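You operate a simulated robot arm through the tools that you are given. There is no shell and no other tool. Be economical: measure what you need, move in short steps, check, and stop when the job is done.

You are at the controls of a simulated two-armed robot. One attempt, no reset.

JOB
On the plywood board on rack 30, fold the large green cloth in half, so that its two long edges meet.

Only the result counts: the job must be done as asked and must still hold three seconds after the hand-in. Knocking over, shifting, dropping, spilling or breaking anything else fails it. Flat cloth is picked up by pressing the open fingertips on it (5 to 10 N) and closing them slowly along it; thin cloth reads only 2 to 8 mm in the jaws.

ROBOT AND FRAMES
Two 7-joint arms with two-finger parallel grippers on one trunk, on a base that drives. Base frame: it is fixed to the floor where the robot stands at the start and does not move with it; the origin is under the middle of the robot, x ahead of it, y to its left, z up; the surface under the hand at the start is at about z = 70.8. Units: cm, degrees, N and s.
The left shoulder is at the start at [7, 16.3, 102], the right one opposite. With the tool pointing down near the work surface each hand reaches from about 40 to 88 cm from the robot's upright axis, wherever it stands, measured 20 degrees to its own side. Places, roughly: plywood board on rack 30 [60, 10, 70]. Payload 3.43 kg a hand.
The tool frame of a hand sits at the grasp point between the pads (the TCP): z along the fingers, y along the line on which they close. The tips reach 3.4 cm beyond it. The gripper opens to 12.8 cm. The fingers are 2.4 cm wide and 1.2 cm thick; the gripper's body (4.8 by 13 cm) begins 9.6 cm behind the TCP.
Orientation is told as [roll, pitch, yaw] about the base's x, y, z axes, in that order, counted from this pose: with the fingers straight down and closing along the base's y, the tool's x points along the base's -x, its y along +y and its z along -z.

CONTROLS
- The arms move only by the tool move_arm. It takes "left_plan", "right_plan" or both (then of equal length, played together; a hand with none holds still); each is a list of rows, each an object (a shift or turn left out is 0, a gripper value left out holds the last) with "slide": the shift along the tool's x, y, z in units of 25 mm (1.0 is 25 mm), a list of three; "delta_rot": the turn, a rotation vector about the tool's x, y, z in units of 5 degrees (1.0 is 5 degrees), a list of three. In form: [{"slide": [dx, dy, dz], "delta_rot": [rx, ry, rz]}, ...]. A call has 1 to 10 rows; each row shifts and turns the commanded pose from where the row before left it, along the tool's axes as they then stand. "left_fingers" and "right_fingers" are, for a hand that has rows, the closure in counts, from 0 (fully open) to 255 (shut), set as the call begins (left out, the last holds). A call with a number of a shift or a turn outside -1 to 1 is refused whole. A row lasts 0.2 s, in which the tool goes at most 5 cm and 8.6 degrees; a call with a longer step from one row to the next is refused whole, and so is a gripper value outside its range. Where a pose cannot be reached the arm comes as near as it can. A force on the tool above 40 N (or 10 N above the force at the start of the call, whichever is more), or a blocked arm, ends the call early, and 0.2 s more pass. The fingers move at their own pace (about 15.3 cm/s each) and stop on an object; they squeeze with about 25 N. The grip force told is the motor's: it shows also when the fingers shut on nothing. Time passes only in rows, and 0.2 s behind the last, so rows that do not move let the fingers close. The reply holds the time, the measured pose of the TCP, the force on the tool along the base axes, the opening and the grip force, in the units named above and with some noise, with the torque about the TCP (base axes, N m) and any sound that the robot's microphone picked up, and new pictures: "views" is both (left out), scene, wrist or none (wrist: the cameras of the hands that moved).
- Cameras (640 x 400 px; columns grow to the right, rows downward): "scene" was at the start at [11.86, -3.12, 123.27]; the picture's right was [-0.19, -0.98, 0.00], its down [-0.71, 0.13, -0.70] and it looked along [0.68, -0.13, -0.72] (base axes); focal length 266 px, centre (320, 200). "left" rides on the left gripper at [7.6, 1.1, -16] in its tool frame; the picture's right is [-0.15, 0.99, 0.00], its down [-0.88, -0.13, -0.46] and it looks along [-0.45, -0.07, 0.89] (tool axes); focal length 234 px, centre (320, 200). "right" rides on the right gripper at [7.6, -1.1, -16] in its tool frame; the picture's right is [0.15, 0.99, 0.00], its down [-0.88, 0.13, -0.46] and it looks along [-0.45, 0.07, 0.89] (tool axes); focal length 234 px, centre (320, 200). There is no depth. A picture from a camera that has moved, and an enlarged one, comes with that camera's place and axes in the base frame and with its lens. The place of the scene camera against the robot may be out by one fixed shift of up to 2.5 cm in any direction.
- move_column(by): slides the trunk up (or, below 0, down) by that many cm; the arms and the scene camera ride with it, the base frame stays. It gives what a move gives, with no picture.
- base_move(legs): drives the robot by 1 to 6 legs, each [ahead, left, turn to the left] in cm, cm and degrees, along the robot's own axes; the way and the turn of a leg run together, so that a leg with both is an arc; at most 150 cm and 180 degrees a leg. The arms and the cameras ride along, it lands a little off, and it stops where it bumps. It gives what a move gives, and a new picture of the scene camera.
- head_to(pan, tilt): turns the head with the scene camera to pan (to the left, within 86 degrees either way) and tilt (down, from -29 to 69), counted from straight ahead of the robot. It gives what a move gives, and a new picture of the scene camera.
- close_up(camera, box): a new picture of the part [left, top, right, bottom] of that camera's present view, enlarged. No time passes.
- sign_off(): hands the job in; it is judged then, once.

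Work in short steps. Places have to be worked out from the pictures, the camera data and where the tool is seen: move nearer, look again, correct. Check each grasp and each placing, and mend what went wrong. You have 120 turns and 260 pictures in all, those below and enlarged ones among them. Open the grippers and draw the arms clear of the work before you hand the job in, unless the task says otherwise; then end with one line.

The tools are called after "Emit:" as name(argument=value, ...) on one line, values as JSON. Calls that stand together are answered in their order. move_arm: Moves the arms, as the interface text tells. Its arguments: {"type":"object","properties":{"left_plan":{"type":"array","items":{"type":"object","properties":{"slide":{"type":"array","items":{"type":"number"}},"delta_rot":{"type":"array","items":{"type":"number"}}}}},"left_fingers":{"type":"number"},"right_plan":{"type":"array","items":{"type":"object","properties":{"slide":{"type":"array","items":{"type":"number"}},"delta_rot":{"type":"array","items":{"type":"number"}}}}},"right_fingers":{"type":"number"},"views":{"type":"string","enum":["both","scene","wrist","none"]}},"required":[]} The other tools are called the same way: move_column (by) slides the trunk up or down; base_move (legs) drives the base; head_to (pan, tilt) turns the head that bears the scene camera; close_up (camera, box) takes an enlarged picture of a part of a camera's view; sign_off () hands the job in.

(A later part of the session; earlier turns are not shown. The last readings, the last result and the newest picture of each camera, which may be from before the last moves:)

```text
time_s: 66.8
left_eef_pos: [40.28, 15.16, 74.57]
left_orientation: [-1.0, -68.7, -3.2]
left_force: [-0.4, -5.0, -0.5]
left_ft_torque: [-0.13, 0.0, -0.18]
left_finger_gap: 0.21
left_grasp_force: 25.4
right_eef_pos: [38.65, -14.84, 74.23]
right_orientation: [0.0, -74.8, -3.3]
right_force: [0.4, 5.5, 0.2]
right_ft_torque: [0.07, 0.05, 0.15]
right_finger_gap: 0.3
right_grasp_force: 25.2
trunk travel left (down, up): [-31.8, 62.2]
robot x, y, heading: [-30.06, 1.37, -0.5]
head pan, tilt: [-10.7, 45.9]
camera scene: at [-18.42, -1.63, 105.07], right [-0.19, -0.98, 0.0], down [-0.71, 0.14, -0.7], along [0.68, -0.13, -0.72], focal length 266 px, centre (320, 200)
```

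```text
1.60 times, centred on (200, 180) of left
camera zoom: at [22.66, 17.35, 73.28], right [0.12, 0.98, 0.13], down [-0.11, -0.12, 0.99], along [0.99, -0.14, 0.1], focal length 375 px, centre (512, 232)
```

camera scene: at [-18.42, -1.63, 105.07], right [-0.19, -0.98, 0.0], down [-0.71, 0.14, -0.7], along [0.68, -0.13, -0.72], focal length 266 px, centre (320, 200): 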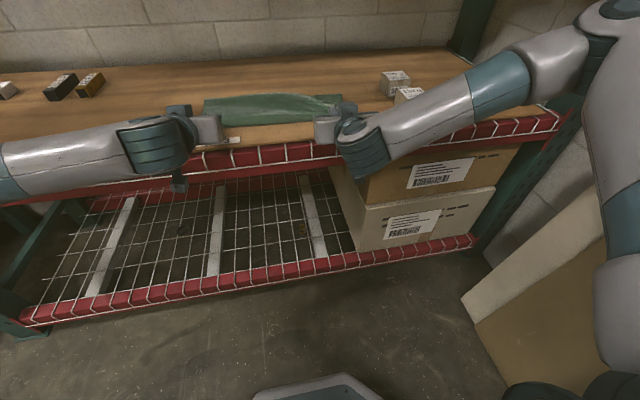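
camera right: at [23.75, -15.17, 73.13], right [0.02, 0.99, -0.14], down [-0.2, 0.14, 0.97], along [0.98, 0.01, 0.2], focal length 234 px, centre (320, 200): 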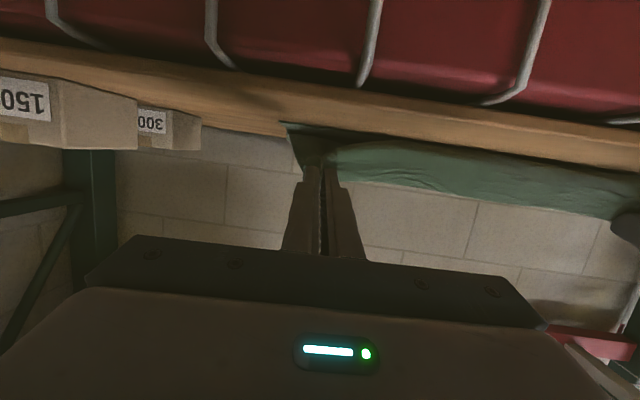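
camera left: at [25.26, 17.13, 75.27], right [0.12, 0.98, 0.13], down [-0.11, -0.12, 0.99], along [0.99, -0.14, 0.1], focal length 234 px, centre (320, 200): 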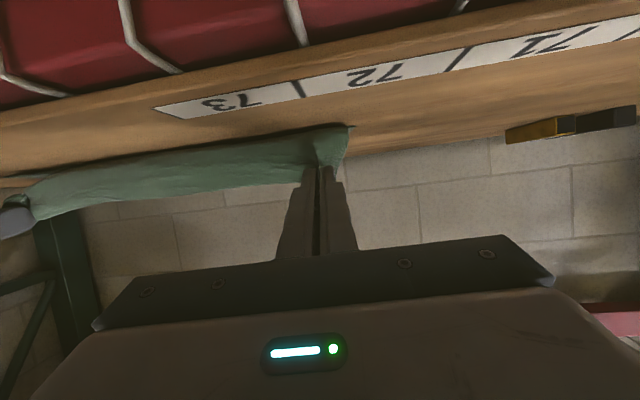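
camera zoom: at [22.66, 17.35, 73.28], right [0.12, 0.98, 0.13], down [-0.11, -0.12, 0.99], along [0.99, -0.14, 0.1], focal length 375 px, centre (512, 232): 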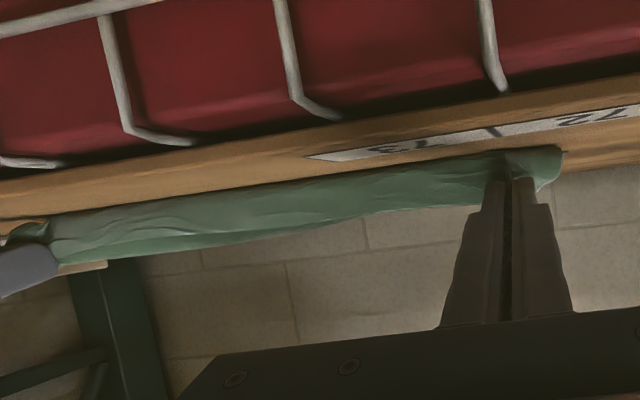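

The edge now sits just above the front of the sheet (x≈43), so the flap is standing nearly upright. I'll lower onto the board, open the fingers just slightly, and draw the hands straight back so the pads drag the flap over toward me.

Emit:
move_column(by=-0.7)

Emit:
move_arm(left_plan=[{}, {"slide": [0.13, 0, -0.32]}, {"slide": [0.13, 0, -0.32]}, {"slide": [0.13, 0, -0.32]}, {"slide": [0.13, 0, -0.32]}, {"slide": [0.13, 0, -0.32]}, {}], right_plan=[{}, {"slide": [0.1, 0, -0.33]}, {"slide": [0.1, 0, -0.33]}, {"slide": [0.1, 0, -0.33]}, {"slide": [0.1, 0, -0.33]}, {"slide": [0.1, 0, -0.33]}, {}], left_fingers=243, right_fingers=243, views="scene")

Emit:
close_up(camera="scene", box=[190, 60, 380, 180])

Emit:
close_up(camera="left", box=[0, 80, 400, 280])

```text
time_s: 67.4
left_eef_pos: [40.25, 14.93, 73.94]
left_orientation: [-1.1, -68.8, -3.2]
left_force: [-0.8, -5.0, 1.2]
left_ft_torque: [-0.12, -0.05, -0.17]
left_finger_gap: 0.17
left_grasp_force: 25.4
right_eef_pos: [38.62, -14.8, 73.56]
right_orientation: [0.0, -74.7, -3.3]
right_force: [0.4, 4.6, 0.0]
right_ft_torque: [0.06, 0.0, 0.18]
right_finger_gap: 0.28
right_grasp_force: 25.0
trunk travel left (down, up): [-31.1, 62.9]
robot x, y, heading: [-29.86, 1.79, -0.2]
head pan, tilt: [-10.7, 45.9]
```

```text
time_s: 69.0
left_eef_pos: [36.0, 15.33, 73.81]
left_orientation: [-0.9, -68.6, -3.1]
left_force: [-0.8, 0.3, 0.3]
left_ft_torque: [-0.01, 0.04, 0.04]
left_finger_gap: 0.63
left_grasp_force: 0.0
right_eef_pos: [34.19, -14.59, 73.52]
right_orientation: [0.1, -74.9, -3.3]
right_force: [0.7, 1.0, 0.6]
right_ft_torque: [0.01, 0.03, 0.01]
right_finger_gap: 0.65
right_grasp_force: 0.3
trunk travel left (down, up): [-31.1, 62.9]
robot x, y, heading: [-30.29, 1.12, -0.3]
head pan, tilt: [-10.7, 45.9]
camera scene: at [-18.43, -1.63, 104.37], right [-0.19, -0.98, 0.0], down [-0.71, 0.14, -0.7], along [0.68, -0.13, -0.72], focal length 266 px, centre (320, 200)
```

scene: 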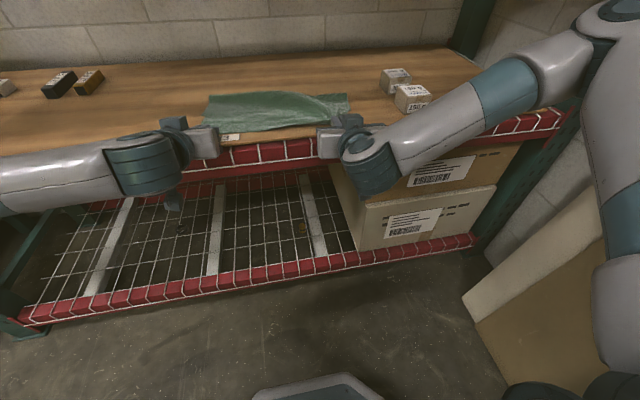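

```text
3.33 times, centred on (285, 120) of scene
camera zoom: at [-18.43, -1.63, 104.37], right [-0.19, -0.98, 0.0], down [-0.71, 0.14, -0.7], along [0.68, -0.13, -0.72], focal length 888 px, centre (437, 467)
```

zoom: 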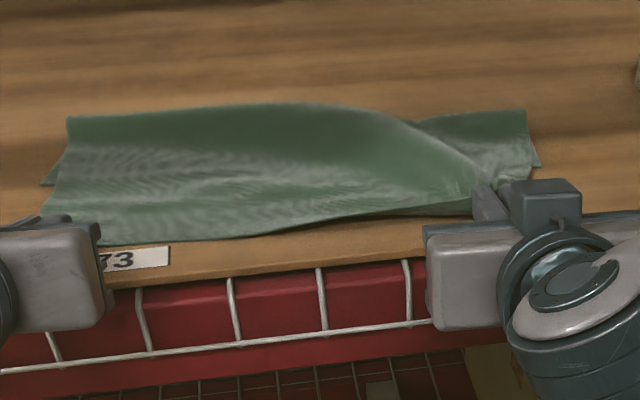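

```text
1.60 times, centred on (200, 180) of left
camera zoom: at [18.39, 17.57, 72.52], right [0.12, 0.98, 0.13], down [-0.11, -0.12, 0.99], along [0.99, -0.14, 0.1], focal length 375 px, centre (512, 232)
```

zoom: 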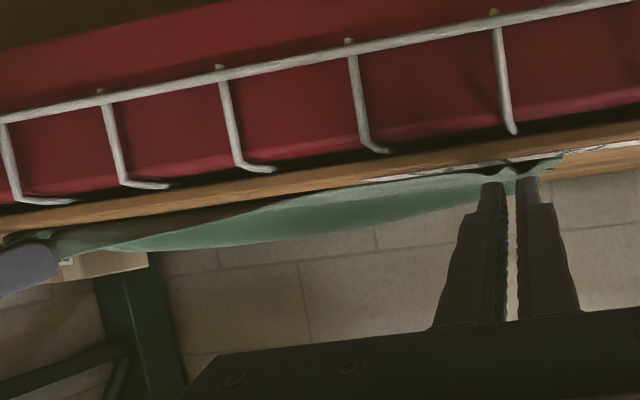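

The flap unrolled on the left and in the middle. I'll open up, raise clear and back off to view it.

Emit:
move_arm(left_plan=[{"slide": [0.1, 0, -0.3]}, {"slide": [-0.3, 0, -0.4]}, {"slide": [-0.5, 0, -0.3]}, {"slide": [-0.8, 0, 0]}, {"slide": [-0.8, 0, 0]}, {}], right_plan=[{"slide": [0.1, 0, -0.3]}, {"slide": [-0.3, 0, -0.4]}, {"slide": [-0.5, 0, -0.3]}, {"slide": [-0.8, 0, 0]}, {"slide": [-0.8, 0, 0]}, {}], left_fingers=225, right_fingers=225, views="none")

Emit:
move_column(by=16)

Emit:
close_up(camera="scene", box=[160, 80, 480, 280])

```text
time_s: 70.4
left_eef_pos: [35.76, 15.57, 80.11]
left_orientation: [-0.9, -68.6, -3.2]
left_force: [-0.1, -0.6, 0.3]
left_ft_torque: [0.04, 0.02, 0.0]
left_finger_gap: 1.51
left_grasp_force: 0.0
right_eef_pos: [33.38, -14.58, 79.84]
right_orientation: [0.0, -74.7, -3.4]
right_force: [-0.3, -0.6, 0.3]
right_ft_torque: [0.02, 0.01, -0.01]
right_finger_gap: 1.53
right_grasp_force: 0.1
trunk travel left (down, up): [-31.1, 62.9]
robot x, y, heading: [-30.58, 1.51, -0.4]
head pan, tilt: [-10.7, 45.9]
```

```text
time_s: 72.2
left_eef_pos: [35.79, 15.46, 96.08]
left_orientation: [-1.0, -68.7, -3.2]
left_force: [0.1, -0.1, 0.8]
left_ft_torque: [0.04, 0.01, -0.02]
left_finger_gap: 1.54
left_grasp_force: 0.0
right_eef_pos: [33.45, -14.56, 95.62]
right_orientation: [-0.1, -74.9, -3.3]
right_force: [-0.4, 0.7, 0.9]
right_ft_torque: [0.02, 0.02, -0.04]
right_finger_gap: 1.48
right_grasp_force: 0.1
trunk travel left (down, up): [-47.1, 46.9]
robot x, y, heading: [-30.56, 1.2, -0.4]
head pan, tilt: [-10.7, 45.9]
```

```text
2.00 times, centred on (320, 180) of scene
camera zoom: at [-18.4, -1.63, 120.36], right [-0.19, -0.98, 0.0], down [-0.71, 0.14, -0.7], along [0.68, -0.13, -0.72], focal length 533 px, centre (320, 240)
```

zoom: 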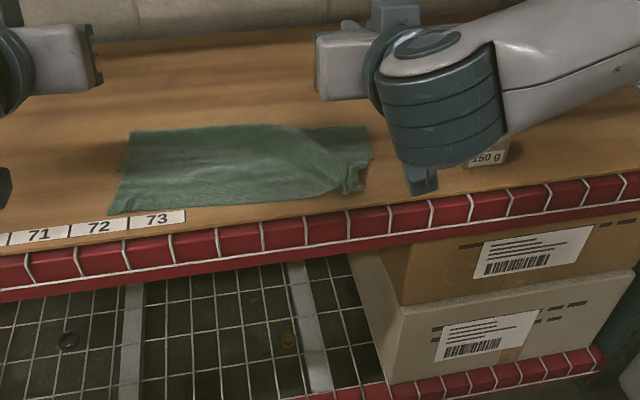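

Unrolled: the upper edge now overshoots on the left and there is a small crumple at the right grip. I'll bring the hands back to vertical at a safe height for a proper overhead look.

Emit:
move_column(by=-9)

Emit:
move_arm(left_plan=[{"slide": [0, 0.3, 0], "delta_rot": [0, 1, 0]}, {"slide": [0, 0.3, 0], "delta_rot": [0, 1, 0]}, {"slide": [0, 0.3, 0], "delta_rot": [0, 1, 0]}, {"slide": [0, 0.3, 0], "delta_rot": [0, 1, 0]}, {"slide": [0, 0.3, 0], "delta_rot": [0, 1, 0]}, {"delta_rot": [0, 1, 0]}, {"delta_rot": [0, 1, 0]}], right_plan=[{"slide": [0, -0.3, 0], "delta_rot": [0, 1, 0]}, {"slide": [0, -0.3, 0], "delta_rot": [0, 1, 0]}, {"slide": [0, -0.3, 0], "delta_rot": [0, 1, 0]}, {"slide": [0, -0.3, 0], "delta_rot": [0, 1, 0]}, {"slide": [0, -0.3, 0], "delta_rot": [0, 1, 0]}, {"delta_rot": [0, 1, 0]}, {"delta_rot": [0, 1, 0]}], views="none")

Emit:
move_arm(left_plan=[{"delta_rot": [0, 1, 0]}, {"delta_rot": [0, 1, 0]}, {"delta_rot": [0, 1, 0]}, {"delta_rot": [0, 1, 0]}, {"delta_rot": [0, 1, 0]}, {"delta_rot": [0, 1, 0]}, {"delta_rot": [0, 0.7, 0]}, {}], right_plan=[{"delta_rot": [0, 1, 0]}, {"delta_rot": [0, 1, 0]}, {"delta_rot": [0, 1, 0]}, {"delta_rot": [0, 1, 0]}, {"delta_rot": [0, 1, 0]}, {"delta_rot": [0, 1, 0]}, {"delta_rot": [0, 1, 0]}, {"delta_rot": [0, 1, 0]}])

```text
time_s: 73.5
left_eef_pos: [35.69, 15.62, 87.2]
left_orientation: [-1.0, -68.6, -3.2]
left_force: [-0.5, -0.6, -0.1]
left_ft_torque: [-0.02, 0.0, -0.02]
left_finger_gap: 1.52
left_grasp_force: 0.1
right_eef_pos: [33.55, -14.65, 86.87]
right_orientation: [0.0, -74.8, -3.3]
right_force: [-0.7, 0.1, -0.6]
right_ft_torque: [0.0, 0.01, 0.02]
right_finger_gap: 1.51
right_grasp_force: 0.0
trunk travel left (down, up): [-38.1, 55.9]
robot x, y, heading: [-30.22, 1.36, -0.4]
head pan, tilt: [-10.7, 45.9]
```

```text
time_s: 75.1
left_eef_pos: [36.16, 19.36, 87.15]
left_orientation: [-0.4, -33.5, -4.0]
left_force: [0.5, -0.8, 0.2]
left_ft_torque: [0.02, 0.0, -0.01]
left_finger_gap: 1.49
left_grasp_force: 0.0
right_eef_pos: [33.33, -18.47, 86.84]
right_orientation: [0.1, -39.7, -3.3]
right_force: [-1.2, -0.4, -0.2]
right_ft_torque: [-0.02, 0.02, 0.0]
right_finger_gap: 1.5
right_grasp_force: 0.0
trunk travel left (down, up): [-38.1, 55.9]
robot x, y, heading: [-30.45, 1.53, -0.4]
head pan, tilt: [-10.7, 45.9]
```

```text
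time_s: 76.9
left_eef_pos: [36.13, 19.44, 87.05]
left_orientation: [-0.5, 0.0, -4.1]
left_force: [-0.1, -0.2, -0.4]
left_ft_torque: [0.01, 0.0, 0.0]
left_finger_gap: 1.5
left_grasp_force: 0.0
right_eef_pos: [33.29, -18.28, 86.82]
right_orientation: [-0.1, 0.3, -3.3]
right_force: [0.4, 0.5, 0.6]
right_ft_torque: [-0.01, 0.0, 0.0]
right_finger_gap: 1.51
right_grasp_force: 0.1
trunk travel left (down, up): [-38.1, 55.9]
robot x, y, heading: [-30.02, 1.6, -0.5]
head pan, tilt: [-10.7, 45.9]
camera scene: at [-18.4, -1.61, 111.36], right [-0.19, -0.98, 0.0], down [-0.71, 0.14, -0.7], along [0.68, -0.13, -0.72], focal length 266 px, centre (320, 200)
camera right: at [25.8, -19.03, 102.85], right [-0.09, 1.0, 0.0], down [0.89, 0.08, 0.45], along [0.45, 0.04, -0.89], focal length 234 px, centre (320, 200)
camera left: at [28.48, 21.02, 102.94], right [0.22, 0.98, -0.01], down [0.87, -0.19, 0.46], along [0.45, -0.1, -0.89], focal length 234 px, centre (320, 200)
```

scene: 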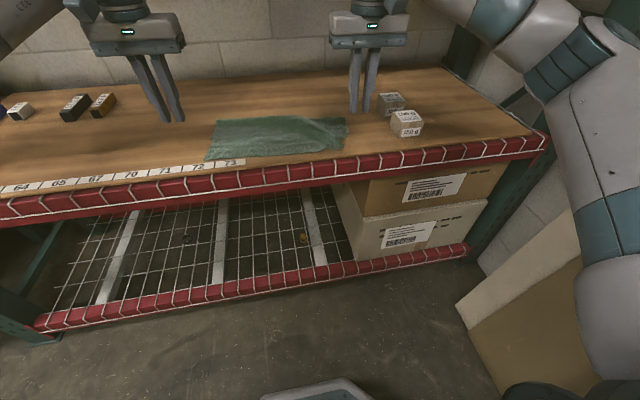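
right: 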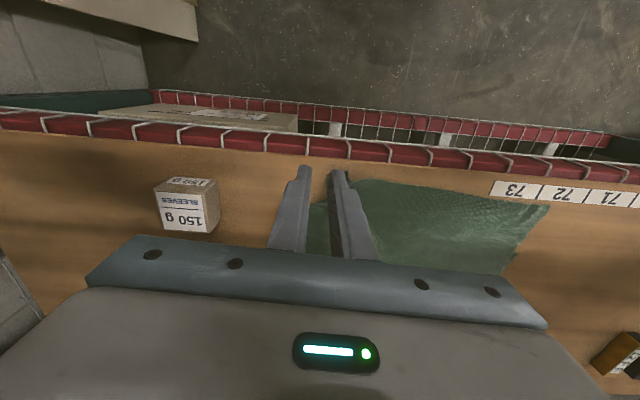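
left: 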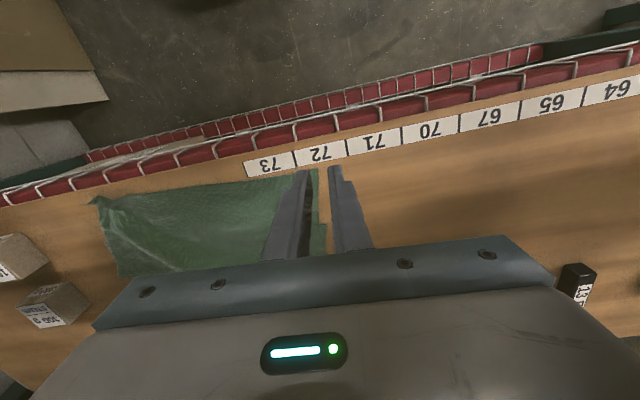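

I'll drive forward 8 cm for a better overhead view.

Emit:
base_move(legs=[[9, 0, 0]])

Emit:
close_up(camera="left", box=[40, 60, 360, 260])

Emit:
close_up(camera="right", box=[250, 60, 570, 260])

```text
time_s: 78.0
left_eef_pos: [45.32, 19.1, 86.98]
left_orientation: [-0.3, 0.1, -4.1]
left_force: [1.0, -0.6, -0.6]
left_ft_torque: [0.0, 0.06, 0.02]
left_finger_gap: 1.51
left_grasp_force: 0.1
right_eef_pos: [42.42, -18.56, 86.7]
right_orientation: [0.0, 0.3, -3.4]
right_force: [0.6, -1.2, -0.2]
right_ft_torque: [-0.03, -0.01, -0.03]
right_finger_gap: 1.51
right_grasp_force: 0.2
trunk travel left (down, up): [-38.1, 55.9]
robot x, y, heading: [-20.82, 1.45, -0.5]
head pan, tilt: [-10.7, 45.9]
camera scene: at [-9.21, -1.72, 111.35], right [-0.19, -0.98, 0.0], down [-0.71, 0.14, -0.69], along [0.68, -0.13, -0.72], focal length 266 px, centre (320, 200)
```

scene: 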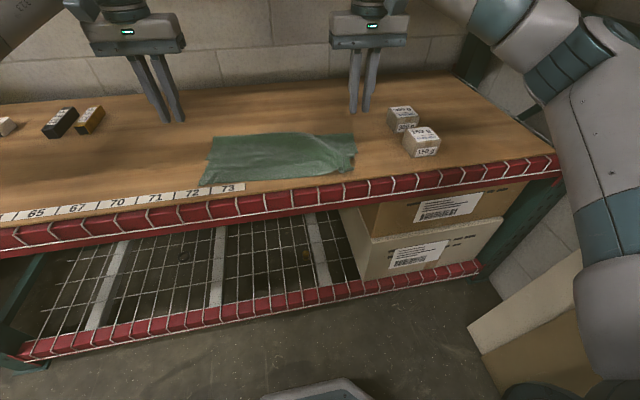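

```text
2.00 times, centred on (200, 160) of left
camera zoom: at [37.68, 20.87, 102.88], right [0.22, 0.98, -0.01], down [0.87, -0.19, 0.46], along [0.44, -0.1, -0.89], focal length 468 px, centre (560, 280)
```

zoom: 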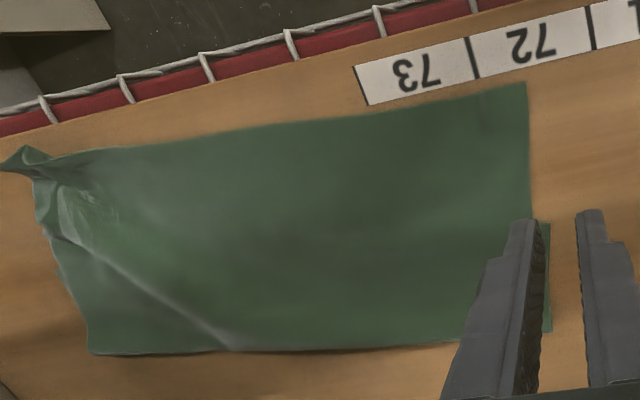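

```text
2.00 times, centred on (410, 160) of right
camera zoom: at [34.93, -19.19, 102.76], right [-0.09, 1.0, 0.0], down [0.89, 0.08, 0.45], along [0.45, 0.04, -0.89], focal length 468 px, centre (140, 280)
```

zoom: 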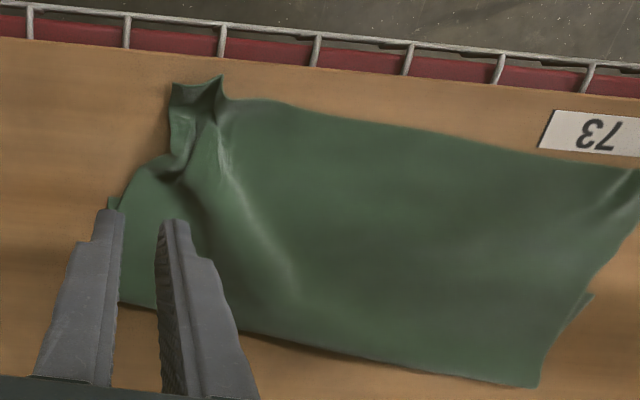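

The strip is fully unrolled now. The upper edge lies face-correct on the bare board, from about [39.4,18.2] to [37,-17], overshooting the lower edge by about 8–9 cm. I'll re-grip it from above, lift it to hang over the intended fold line, and lay it taut on the near edge with vertical fingers.

Emit:
move_arm(left_plan=[{"slide": [0.46, -0.42, 0.95]}, {"slide": [0.46, -0.42, 0.95]}, {"slide": [0.46, -0.42, 0.95]}, {"slide": [0.46, -0.42, 0.95]}, {}], right_plan=[{"slide": [0.485, 0.43, 0.92]}, {"slide": [0.485, 0.43, 0.92]}, {"slide": [0.485, 0.43, 0.92]}, {"slide": [0.485, 0.43, 0.92]}, {}], left_fingers=195, right_fingers=195, views="none")

Emit:
close_up(camera="left", box=[160, 80, 400, 230])

Emit:
close_up(camera="right", box=[240, 80, 480, 230])

```text
time_s: 79.2
left_eef_pos: [40.2, 15.16, 77.54]
left_orientation: [-0.4, -0.2, -4.2]
left_force: [-0.2, 0.3, 0.3]
left_ft_torque: [-0.02, -0.03, -0.01]
left_finger_gap: 3.0
left_grasp_force: 0.1
right_eef_pos: [37.59, -14.03, 77.57]
right_orientation: [-0.1, 0.1, -3.5]
right_force: [0.0, 0.5, -0.4]
right_ft_torque: [0.0, -0.01, 0.01]
right_finger_gap: 2.99
right_grasp_force: 0.1
trunk travel left (down, up): [-38.1, 55.9]
robot x, y, heading: [-21.16, 1.59, -0.5]
head pan, tilt: [-10.7, 45.9]
```

```text
2.67 times, centred on (280, 155) of left
camera zoom: at [32.66, 16.84, 93.41], right [0.22, 0.98, -0.01], down [0.87, -0.19, 0.46], along [0.45, -0.11, -0.89], focal length 624 px, centre (427, 320)
```

zoom: 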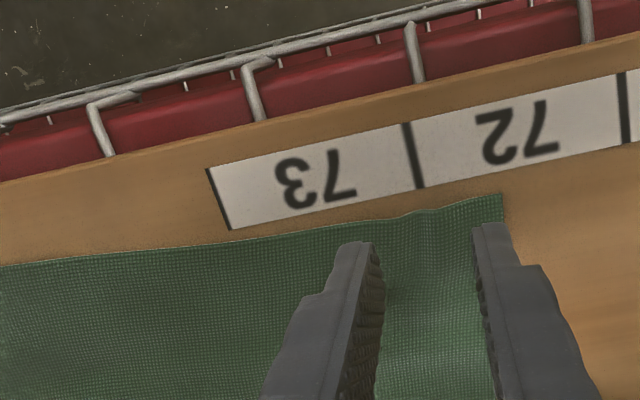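

```text
2.67 times, centred on (360, 155) of right
camera zoom: at [30.17, -14.65, 93.66], right [-0.09, 1.0, 0.0], down [0.89, 0.08, 0.45], along [0.45, 0.04, -0.89], focal length 624 px, centre (213, 320)
```

zoom: 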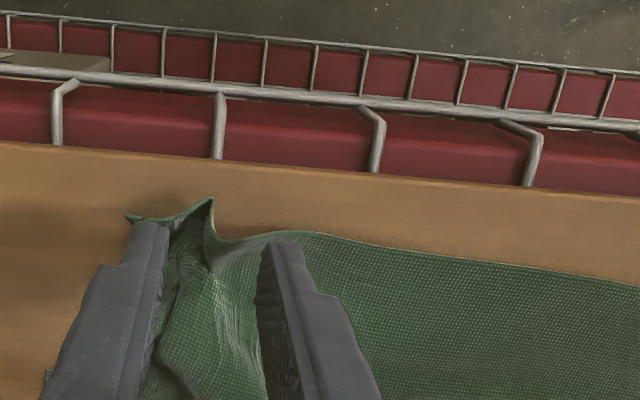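

Left is good; the right pleat is between the fingers and needs about 1 cm further in. I'll adjust and descend to contact.

Emit:
move_arm(left_plan=[{"slide": [-0.16, -0.12, 0.4]}, {"slide": [0, 0, 0.4]}, {"slide": [0, 0, 0.3]}, {"slide": [0, 0, 0.1]}, {}], right_plan=[{"slide": [-0.44, 0, 0.4]}, {"slide": [0, 0, 0.4]}, {"slide": [0, 0, 0.3]}, {"slide": [0, 0, 0.1]}, {}], views="none")

```text
time_s: 80.4
left_eef_pos: [40.62, 14.99, 74.57]
left_orientation: [-0.4, 0.0, -4.3]
left_force: [-1.1, 0.3, -0.3]
left_ft_torque: [0.03, -0.03, 0.0]
left_finger_gap: 3.02
left_grasp_force: 0.1
right_eef_pos: [38.77, -14.03, 74.53]
right_orientation: [0.1, 0.2, -3.4]
right_force: [0.3, -0.9, -0.3]
right_ft_torque: [0.03, -0.02, 0.0]
right_finger_gap: 3.02
right_grasp_force: 0.0
trunk travel left (down, up): [-38.1, 55.9]
robot x, y, heading: [-21.37, 1.8, -0.5]
head pan, tilt: [-10.7, 45.9]
```

Emit:
move_arm(left_plan=[{"slide": [0, 0, 0.08]}, {"slide": [0, 0, 0.05]}, {}], right_plan=[{"slide": [0, 0, 0.08]}, {"slide": [0, 0, 0.05]}, {}], views="none")

```text
time_s: 81.2
left_eef_pos: [40.63, 14.87, 74.41]
left_orientation: [-0.4, -0.2, -4.2]
left_force: [1.2, -0.8, 6.9]
left_ft_torque: [0.07, -0.06, -0.04]
left_finger_gap: 3.0
left_grasp_force: 0.0
right_eef_pos: [38.77, -13.98, 74.33]
right_orientation: [0.1, 0.2, -3.4]
right_force: [-0.1, 0.0, 2.9]
right_ft_torque: [-0.01, 0.0, -0.01]
right_finger_gap: 3.0
right_grasp_force: 0.1
trunk travel left (down, up): [-38.1, 55.9]
robot x, y, heading: [-21.13, 1.38, -0.4]
head pan, tilt: [-10.7, 45.9]
```

Contact at 7 N left and 3 N right. Closing slowly in steps.

Emit:
move_arm(left_plan=[{}, {}], right_plan=[{"slide": [0, 0, 0.03]}, {}], left_fingers=210, right_fingers=210, views="none")

Emit:
move_arm(left_plan=[{}, {}], right_plan=[{}, {}], left_fingers=223, right_fingers=223, views="none")

Emit:
move_arm(left_plan=[{}, {}], right_plan=[{}, {}], left_fingers=238, right_fingers=238, views="none")

Emit:
move_arm(left_plan=[{}, {}, {}], right_plan=[{}, {}, {}], left_fingers=255, right_fingers=255, views="none")

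Emit:
move_arm(left_plan=[{"slide": [-0.2, -0.1, -0.5]}, {"slide": [-0.3, -0.1, -0.5]}, {"slide": [-0.3, 0, -0.5]}, {}], right_plan=[{"slide": [-0.2, 0.1, -0.5]}, {"slide": [-0.3, 0.1, -0.5]}, {"slide": [-0.3, 0, -0.5]}, {}])

```text
time_s: 81.8
left_eef_pos: [40.68, 14.89, 74.32]
left_orientation: [-0.4, -0.2, -4.2]
left_force: [0.7, -1.1, 5.7]
left_ft_torque: [0.03, -0.04, -0.04]
left_finger_gap: 2.21
left_grasp_force: 0.1
right_eef_pos: [38.85, -14.0, 74.27]
right_orientation: [0.0, 0.1, -3.4]
right_force: [-0.1, 1.6, 10.2]
right_ft_torque: [-0.11, -0.01, -0.01]
right_finger_gap: 2.21
right_grasp_force: 0.1
trunk travel left (down, up): [-38.1, 55.9]
robot x, y, heading: [-21.12, 1.68, -0.5]
head pan, tilt: [-10.7, 45.9]
```

```text
time_s: 82.4
left_eef_pos: [40.57, 14.99, 74.34]
left_orientation: [-0.3, -0.2, -4.2]
left_force: [0.2, -1.3, 5.3]
left_ft_torque: [0.04, 0.02, -0.01]
left_finger_gap: 1.56
left_grasp_force: 0.1
right_eef_pos: [38.72, -13.96, 74.23]
right_orientation: [0.1, 0.1, -3.4]
right_force: [1.4, 1.6, 13.4]
right_ft_torque: [-0.06, -0.08, 0.03]
right_finger_gap: 1.47
right_grasp_force: 0.1
trunk travel left (down, up): [-38.1, 55.9]
robot x, y, heading: [-21.2, 1.54, -0.4]
head pan, tilt: [-10.7, 45.9]
```

```text
time_s: 83.0
left_eef_pos: [40.45, 14.92, 74.33]
left_orientation: [-0.5, -0.2, -4.1]
left_force: [-1.2, -2.5, 4.2]
left_ft_torque: [-0.08, -0.01, -0.03]
left_finger_gap: 0.92
left_grasp_force: 0.7
right_eef_pos: [38.73, -13.96, 74.39]
right_orientation: [0.0, 0.0, -3.4]
right_force: [1.9, 3.6, 15.0]
right_ft_torque: [0.02, 0.0, -0.06]
right_finger_gap: 0.93
right_grasp_force: 0.1
trunk travel left (down, up): [-38.1, 55.9]
robot x, y, heading: [-21.19, 1.4, -0.1]
head pan, tilt: [-10.7, 45.9]
```

```text
time_s: 83.8
left_eef_pos: [40.56, 14.88, 74.48]
left_orientation: [-0.5, -0.3, -4.1]
left_force: [-0.9, -9.0, 2.5]
left_ft_torque: [-0.3, 0.07, -0.1]
left_finger_gap: 0.25
left_grasp_force: 25.0
right_eef_pos: [38.78, -13.9, 74.42]
right_orientation: [0.1, 0.1, -3.5]
right_force: [2.8, 7.4, 17.8]
right_ft_torque: [0.1, -0.09, -0.07]
right_finger_gap: 0.26
right_grasp_force: 24.9
trunk travel left (down, up): [-38.1, 55.9]
robot x, y, heading: [-21.28, 1.38, -0.4]
head pan, tilt: [-10.7, 45.9]
```

```text
time_s: 84.8
left_eef_pos: [42.71, 14.3, 78.05]
left_orientation: [-0.2, -0.1, -4.1]
left_force: [-0.6, -1.1, 0.5]
left_ft_torque: [-0.04, 0.0, 0.0]
left_finger_gap: 0.19
left_grasp_force: 25.1
right_eef_pos: [40.83, -13.62, 77.94]
right_orientation: [-0.1, 0.1, -3.4]
right_force: [0.0, 0.4, 0.1]
right_ft_torque: [0.01, 0.02, -0.03]
right_finger_gap: 0.27
right_grasp_force: 24.8
trunk travel left (down, up): [-38.1, 55.9]
robot x, y, heading: [-20.99, 1.65, -0.5]
head pan, tilt: [-10.7, 45.9]
camera scene: at [-9.31, -1.71, 111.36], right [-0.19, -0.98, 0.0], down [-0.71, 0.14, -0.7], along [0.68, -0.13, -0.72], focal length 266 px, centre (320, 200)
camera right: at [33.33, -14.37, 93.97], right [-0.09, 1.0, 0.0], down [0.89, 0.08, 0.45], along [0.45, 0.04, -0.89], focal length 234 px, centre (320, 200)
camera left: at [35.14, 15.98, 93.91], right [0.22, 0.98, -0.01], down [0.87, -0.19, 0.46], along [0.45, -0.1, -0.89], focal length 234 px, centre (320, 200)
```

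scene: 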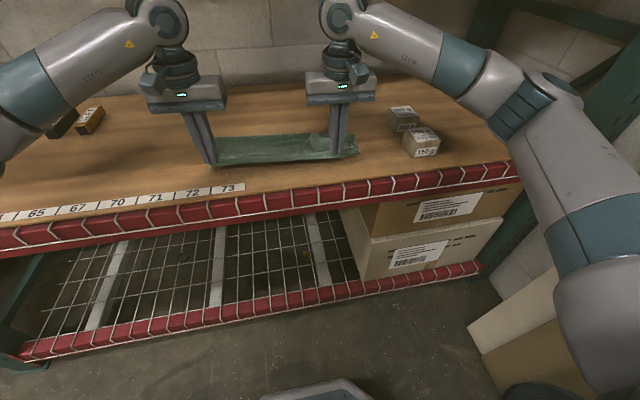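
right: 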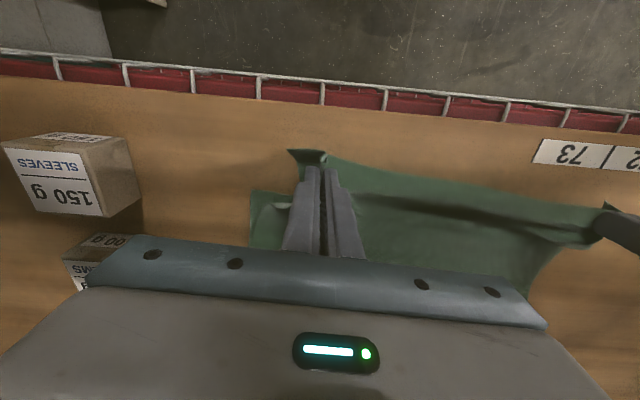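
left: 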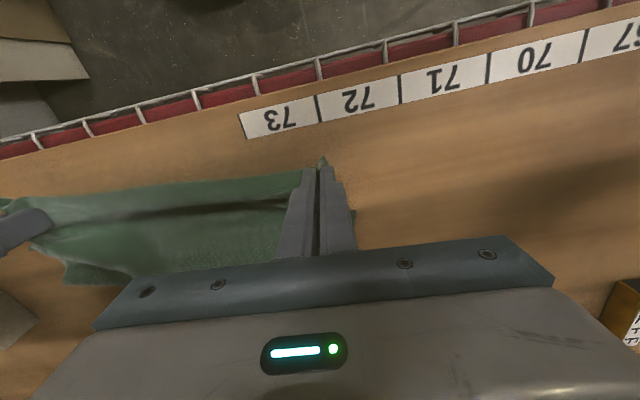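

Both hands hold the edge, now facing the right way. I'll carry it up to hang above the intended fold line (left ≈[62,12.4], right ≈[59.6,-16.2], about 12 cm up).

Emit:
move_arm(left_plan=[{"slide": [-0.775, -0.022, -0.5]}, {"slide": [-0.775, -0.022, -0.5]}, {"slide": [-0.775, -0.022, -0.5]}, {"slide": [-0.775, -0.022, -0.5]}, {"slide": [-0.775, -0.022, -0.4]}, {"slide": [-0.775, -0.022, -0.4]}, {"slide": [-0.775, -0.022, -0.3]}, {"slide": [-0.775, -0.022, -0.25]}, {"slide": [-0.775, -0.022, -0.15]}, {"slide": [-0.775, -0.022, 0]}], right_plan=[{"slide": [-0.757, -0.058, -0.5]}, {"slide": [-0.757, -0.058, -0.5]}, {"slide": [-0.757, -0.058, -0.5]}, {"slide": [-0.757, -0.058, -0.5]}, {"slide": [-0.757, -0.058, -0.4]}, {"slide": [-0.757, -0.058, -0.4]}, {"slide": [-0.757, -0.058, -0.3]}, {"slide": [-0.757, -0.058, -0.25]}, {"slide": [-0.757, -0.058, -0.15]}, {"slide": [-0.757, -0.058, 0]}])

```text
time_s: 87.0
left_eef_pos: [59.01, 12.67, 86.72]
left_orientation: [-0.3, -0.3, -4.3]
left_force: [-0.7, -4.4, -0.1]
left_ft_torque: [-0.17, 0.03, -0.02]
left_finger_gap: 0.23
left_grasp_force: 24.4
left hand out of reach, approached as far as the arm can: row 9, 10
right_eef_pos: [59.38, -16.1, 86.7]
right_orientation: [-0.3, 0.1, -3.1]
right_force: [-0.1, 4.0, -0.4]
right_ft_torque: [0.2, 0.02, -0.03]
right_finger_gap: 0.29
right_grasp_force: 24.9
right hand out of reach, approached as far as the arm can: row 10
trunk travel left (down, up): [-38.1, 55.9]
robot x, y, heading: [-21.3, 1.51, -0.6]
head pan, tilt: [-10.7, 45.9]
camera scene: at [-9.32, -1.61, 111.37], right [-0.19, -0.98, 0.0], down [-0.7, 0.14, -0.7], along [0.68, -0.13, -0.72], focal length 266 px, centre (320, 200)
camera right: at [51.86, -16.7, 102.7], right [-0.09, 1.0, 0.0], down [0.89, 0.08, 0.45], along [0.45, 0.04, -0.89], focal length 234 px, centre (320, 200)
camera left: at [51.49, 14.42, 102.51], right [0.22, 0.98, -0.01], down [0.87, -0.19, 0.46], along [0.45, -0.11, -0.89], focal length 234 px, centre (320, 200)
```

scene: 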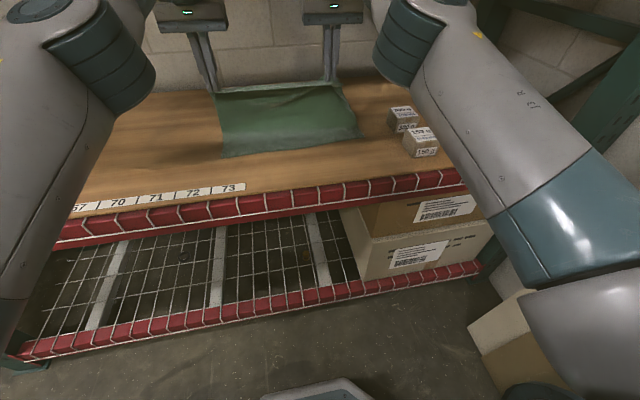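
right: 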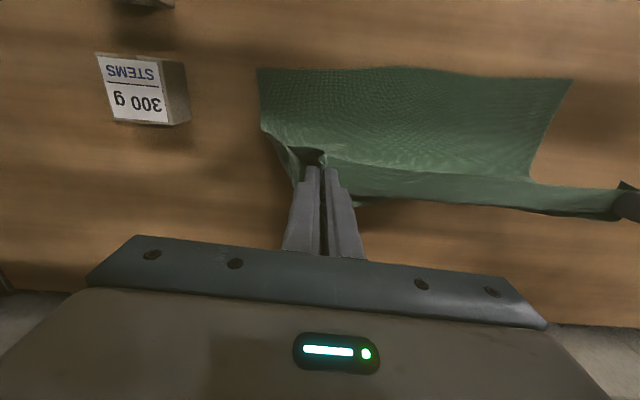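
left: 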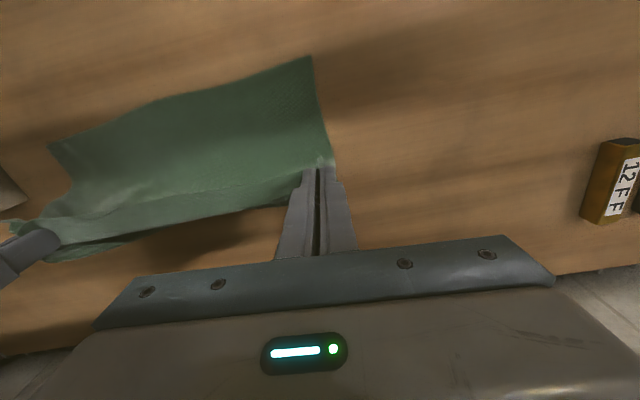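

The lower layer was dragged a bit during the lift: its near edge is now from about [48.9,13.7] to [51,-24.2]. I'll shift the hands about 2.8 cm right to match, turn them ~7°, and drive 4 cm forward so the sheet hangs over the right fold line.

Emit:
base_move(legs=[[4, 0, 0]])

Emit:
move_arm(left_plan=[{"slide": [0, -0.29, 0], "delta_rot": [0, 0, -0.7]}, {"slide": [0, -0.29, 0], "delta_rot": [0, 0, -0.7]}, {"slide": [0, -0.29, 0]}, {"slide": [0, -0.29, 0]}, {}], right_plan=[{"slide": [-0.1, -0.26, 0], "delta_rot": [0, 0, -0.7]}, {"slide": [-0.1, -0.26, 0], "delta_rot": [0, 0, -0.7]}, {"slide": [-0.1, -0.26, 0]}, {"slide": [-0.1, -0.26, 0]}, {}])

```text
time_s: 87.8
left_eef_pos: [63.05, 12.58, 86.45]
left_orientation: [-0.3, -0.1, -4.1]
left_force: [-0.9, -5.5, -0.4]
left_ft_torque: [-0.17, 0.07, -0.06]
left_finger_gap: 0.23
left_grasp_force: 25.0
right_eef_pos: [63.46, -16.2, 86.47]
right_orientation: [0.0, 0.3, -3.4]
right_force: [0.5, 5.9, -0.7]
right_ft_torque: [0.2, 0.01, -0.05]
right_finger_gap: 0.26
right_grasp_force: 24.7
trunk travel left (down, up): [-38.1, 55.9]
robot x, y, heading: [-17.25, 1.44, -0.6]
head pan, tilt: [-10.7, 45.9]
camera scene: at [-5.21, -1.74, 111.35], right [-0.19, -0.98, 0.0], down [-0.71, 0.14, -0.69], along [0.68, -0.13, -0.72], focal length 266 px, centre (320, 200)
```

scene: 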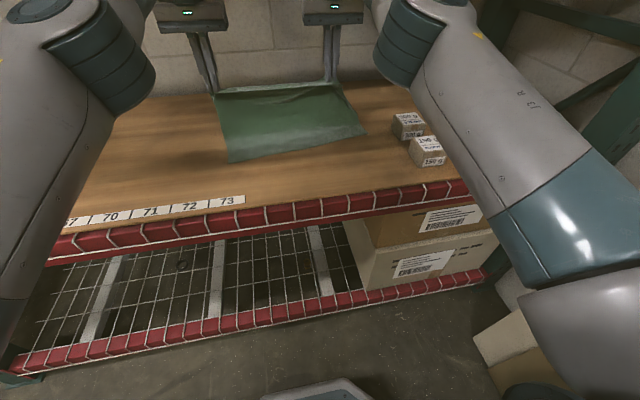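

```text
time_s: 89.0
left_eef_pos: [62.47, 9.78, 86.67]
left_orientation: [-0.3, -0.1, 2.8]
left_force: [0.2, -0.4, 0.5]
left_ft_torque: [-0.01, -0.02, 0.0]
left_finger_gap: 0.21
left_grasp_force: 25.1
left hand out of reach, approached as far as the arm can: row 3
right_eef_pos: [63.51, -18.06, 86.62]
right_orientation: [0.0, -0.1, 3.7]
right_force: [0.6, 0.9, 0.2]
right_ft_torque: [0.01, 0.02, 0.01]
right_finger_gap: 0.27
right_grasp_force: 25.4
right hand out of reach, approached as far as the arm can: row 2, 3, 4
trunk travel left (down, up): [-38.1, 55.9]
robot x, y, heading: [-17.74, 1.86, -0.3]
head pan, tilt: [-10.7, 45.9]
camera scene: at [-5.37, -1.77, 111.37], right [-0.19, -0.98, 0.0], down [-0.7, 0.14, -0.7], along [0.68, -0.13, -0.72], focal length 266 px, centre (320, 200)
camera right: at [56.12, -19.68, 102.61], right [-0.21, 0.98, 0.0], down [0.87, 0.18, 0.46], along [0.45, 0.09, -0.89], focal length 234 px, centre (320, 200)
camera left: at [54.77, 10.53, 102.5], right [0.1, 1.0, -0.01], down [0.88, -0.08, 0.46], along [0.46, -0.05, -0.89], focal length 234 px, centre (320, 200)
```

scene: 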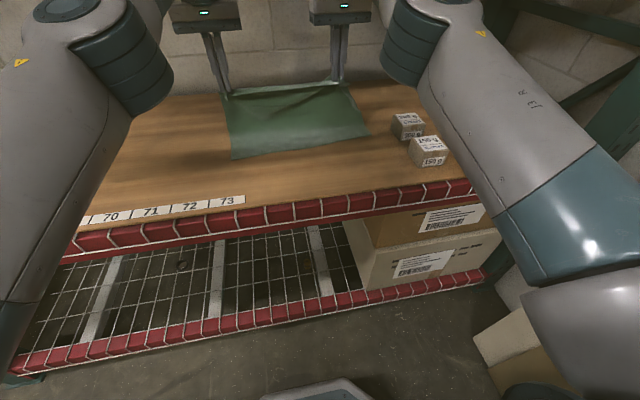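
right: 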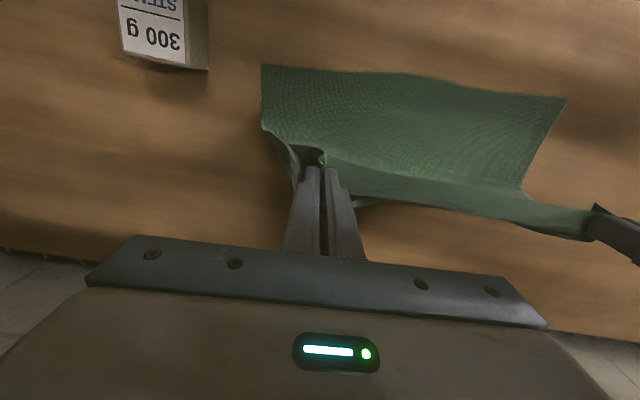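
left: 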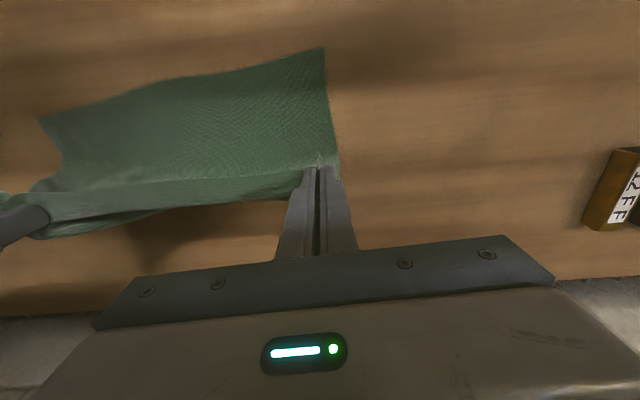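

The lower layer keeps moving along with the hands, which suggests the sheet is caught or bunched somewhere. Let me look closely.

Emit:
close_up(camera="right", box=[240, 50, 640, 260])

Emit:
close_up(camera="left", box=[0, 30, 400, 260])

Emit:
close_up(camera="scene", box=[190, 40, 390, 170])

```text
1.60 times, centred on (440, 155) of right
camera zoom: at [56.12, -19.68, 102.61], right [-0.21, 0.98, 0.0], down [0.87, 0.18, 0.46], along [0.45, 0.09, -0.89], focal length 375 px, centre (128, 272)
```

zoom: 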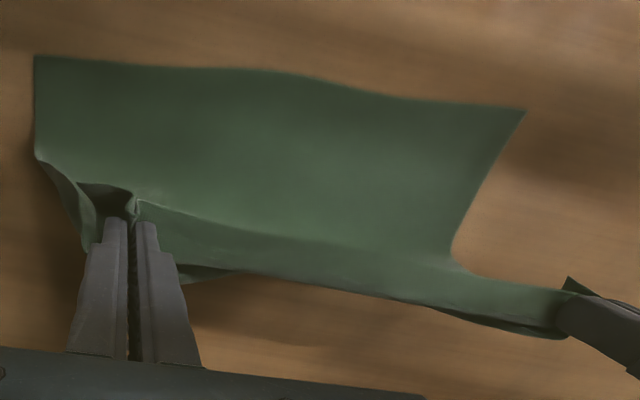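

```text
1.60 times, centred on (200, 145) of left
camera zoom: at [54.77, 10.53, 102.5], right [0.1, 1.0, -0.01], down [0.88, -0.08, 0.46], along [0.46, -0.05, -0.89], focal length 375 px, centre (512, 288)
```

zoom: 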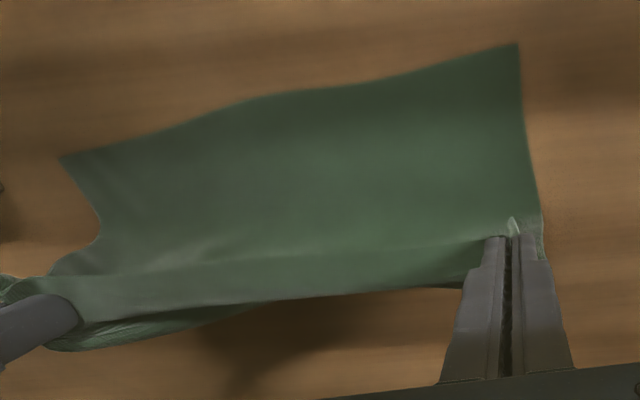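

```text
3.08 times, centred on (290, 105) of scene
camera zoom: at [-5.37, -1.77, 111.37], right [-0.19, -0.98, 0.0], down [-0.7, 0.14, -0.7], along [0.68, -0.13, -0.72], focal length 819 px, centre (412, 492)
```

zoom: 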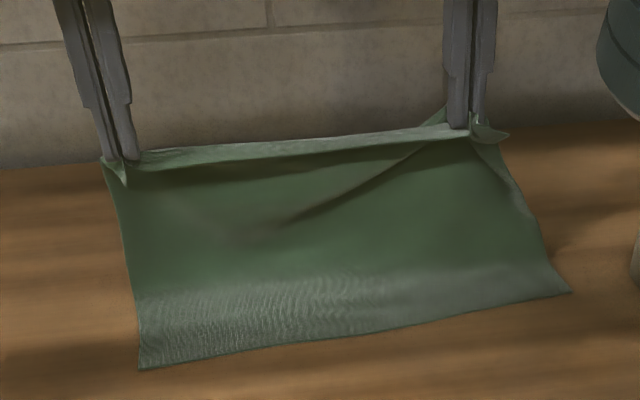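

Now it's clear: the sheet is hanging vertically from the tips with the lower half flat. The left has about 14 cm flat, but the right hand is about 4 cm short of its fold line because the cloth turned a little. I'll bring the left hand slightly back, drive forward 5 cm, then set the right hand further out.

Emit:
move_arm(left_plan=[{"slide": [0.8, -0.3, 0]}, {"slide": [0.8, -0.3, 0]}, {"slide": [0.2, -0.2, 0]}, {}], right_plan=[{"slide": [0, -0.3, 0]}, {"slide": [0, -0.3, 0]}, {"slide": [0, -0.3, 0]}, {}], views="none")

Emit:
base_move(legs=[[6, 0, 0]])

Emit:
move_arm(left_plan=[{}, {}], right_plan=[{}, {}])

```text
time_s: 90.0
left_eef_pos: [61.31, 6.87, 87.47]
left_orientation: [-0.3, 0.0, 2.8]
left_force: [-0.6, 1.0, -0.4]
left_ft_torque: [0.01, -0.02, 0.0]
left_finger_gap: 0.22
left_grasp_force: 24.7
left hand out of reach, approached as far as the arm can: row 1, 2
right_eef_pos: [63.6, -20.25, 86.59]
right_orientation: [0.0, 0.1, 3.6]
right_force: [0.6, 0.5, 0.4]
right_ft_torque: [0.01, 0.0, -0.07]
right_finger_gap: 0.3
right_grasp_force: 25.0
trunk travel left (down, up): [-38.1, 55.9]
robot x, y, heading: [-17.48, 1.54, -0.6]
head pan, tilt: [-10.7, 45.9]
```

```text
time_s: 91.0
left_eef_pos: [67.5, 6.79, 87.36]
left_orientation: [-0.2, 0.1, 2.7]
left_force: [0.7, 0.4, 0.2]
left_ft_torque: [0.03, 0.05, -0.03]
left_finger_gap: 0.21
left_grasp_force: 24.9
right_eef_pos: [69.58, -20.5, 86.42]
right_orientation: [-0.1, 0.2, 3.7]
right_force: [0.4, 0.6, -0.3]
right_ft_torque: [0.02, 0.01, -0.01]
right_finger_gap: 0.26
right_grasp_force: 24.9
trunk travel left (down, up): [-38.1, 55.9]
robot x, y, heading: [-11.32, 1.56, -0.6]
head pan, tilt: [-10.7, 45.9]
camera scene: at [0.82, -1.81, 111.34], right [-0.19, -0.98, 0.0], down [-0.71, 0.14, -0.69], along [0.68, -0.14, -0.72], focal length 266 px, centre (320, 200)
```

scene: 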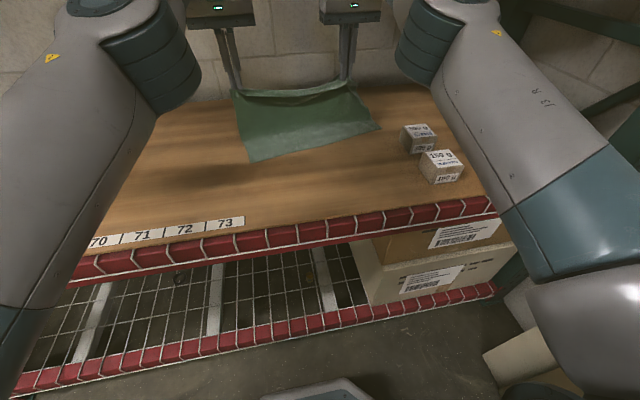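

```text
time_s: 91.6
left_eef_pos: [67.33, 6.75, 87.53]
left_orientation: [-0.3, 0.0, 2.8]
left_force: [-0.4, -0.1, 0.3]
left_ft_torque: [0.0, 0.03, 0.0]
left_finger_gap: 0.2
left_grasp_force: 24.9
right_eef_pos: [69.59, -20.32, 86.57]
right_orientation: [0.0, 0.1, 3.7]
right_force: [-0.3, -0.5, -0.1]
right_ft_torque: [0.0, 0.03, -0.02]
right_finger_gap: 0.27
right_grasp_force: 24.8
trunk travel left (down, up): [-38.1, 55.9]
robot x, y, heading: [-10.96, 1.35, -0.3]
head pan, tilt: [-10.7, 45.9]
camera scene: at [0.67, -1.8, 111.36], right [-0.19, -0.98, 0.0], down [-0.7, 0.14, -0.7], along [0.68, -0.14, -0.72], focal length 266 px, centre (320, 200)
camera right: at [62.16, -21.92, 102.62], right [-0.21, 0.98, 0.0], down [0.87, 0.18, 0.45], along [0.44, 0.09, -0.89], focal length 234 px, centre (320, 200)
camera left: at [59.7, 7.61, 103.36], right [0.1, 1.0, -0.01], down [0.89, -0.09, 0.46], along [0.45, -0.05, -0.89], focal length 234 px, centre (320, 200)
```

scene: 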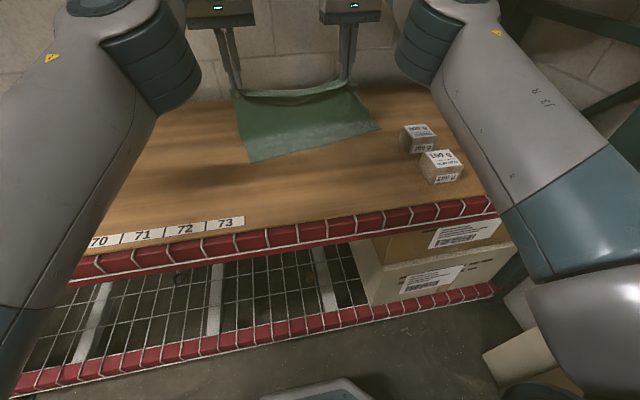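
right: 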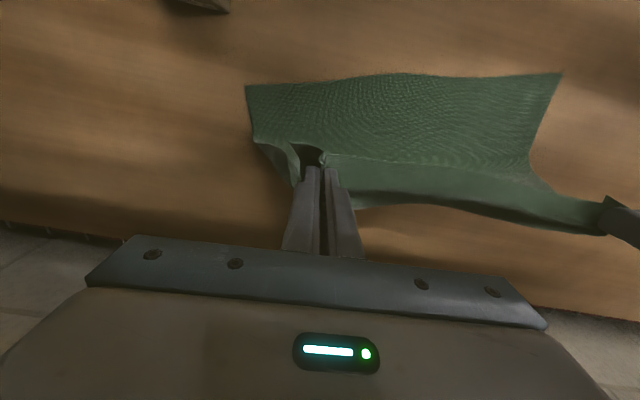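
left: 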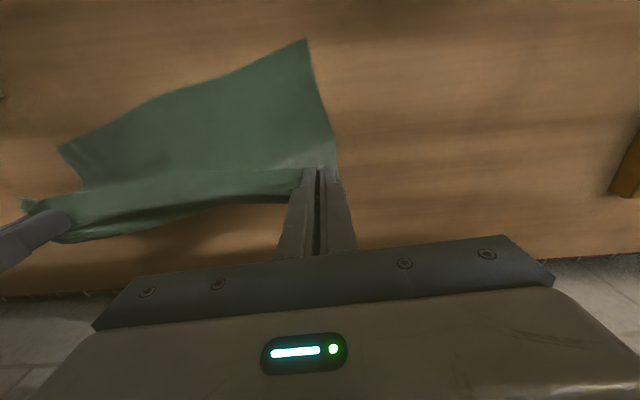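

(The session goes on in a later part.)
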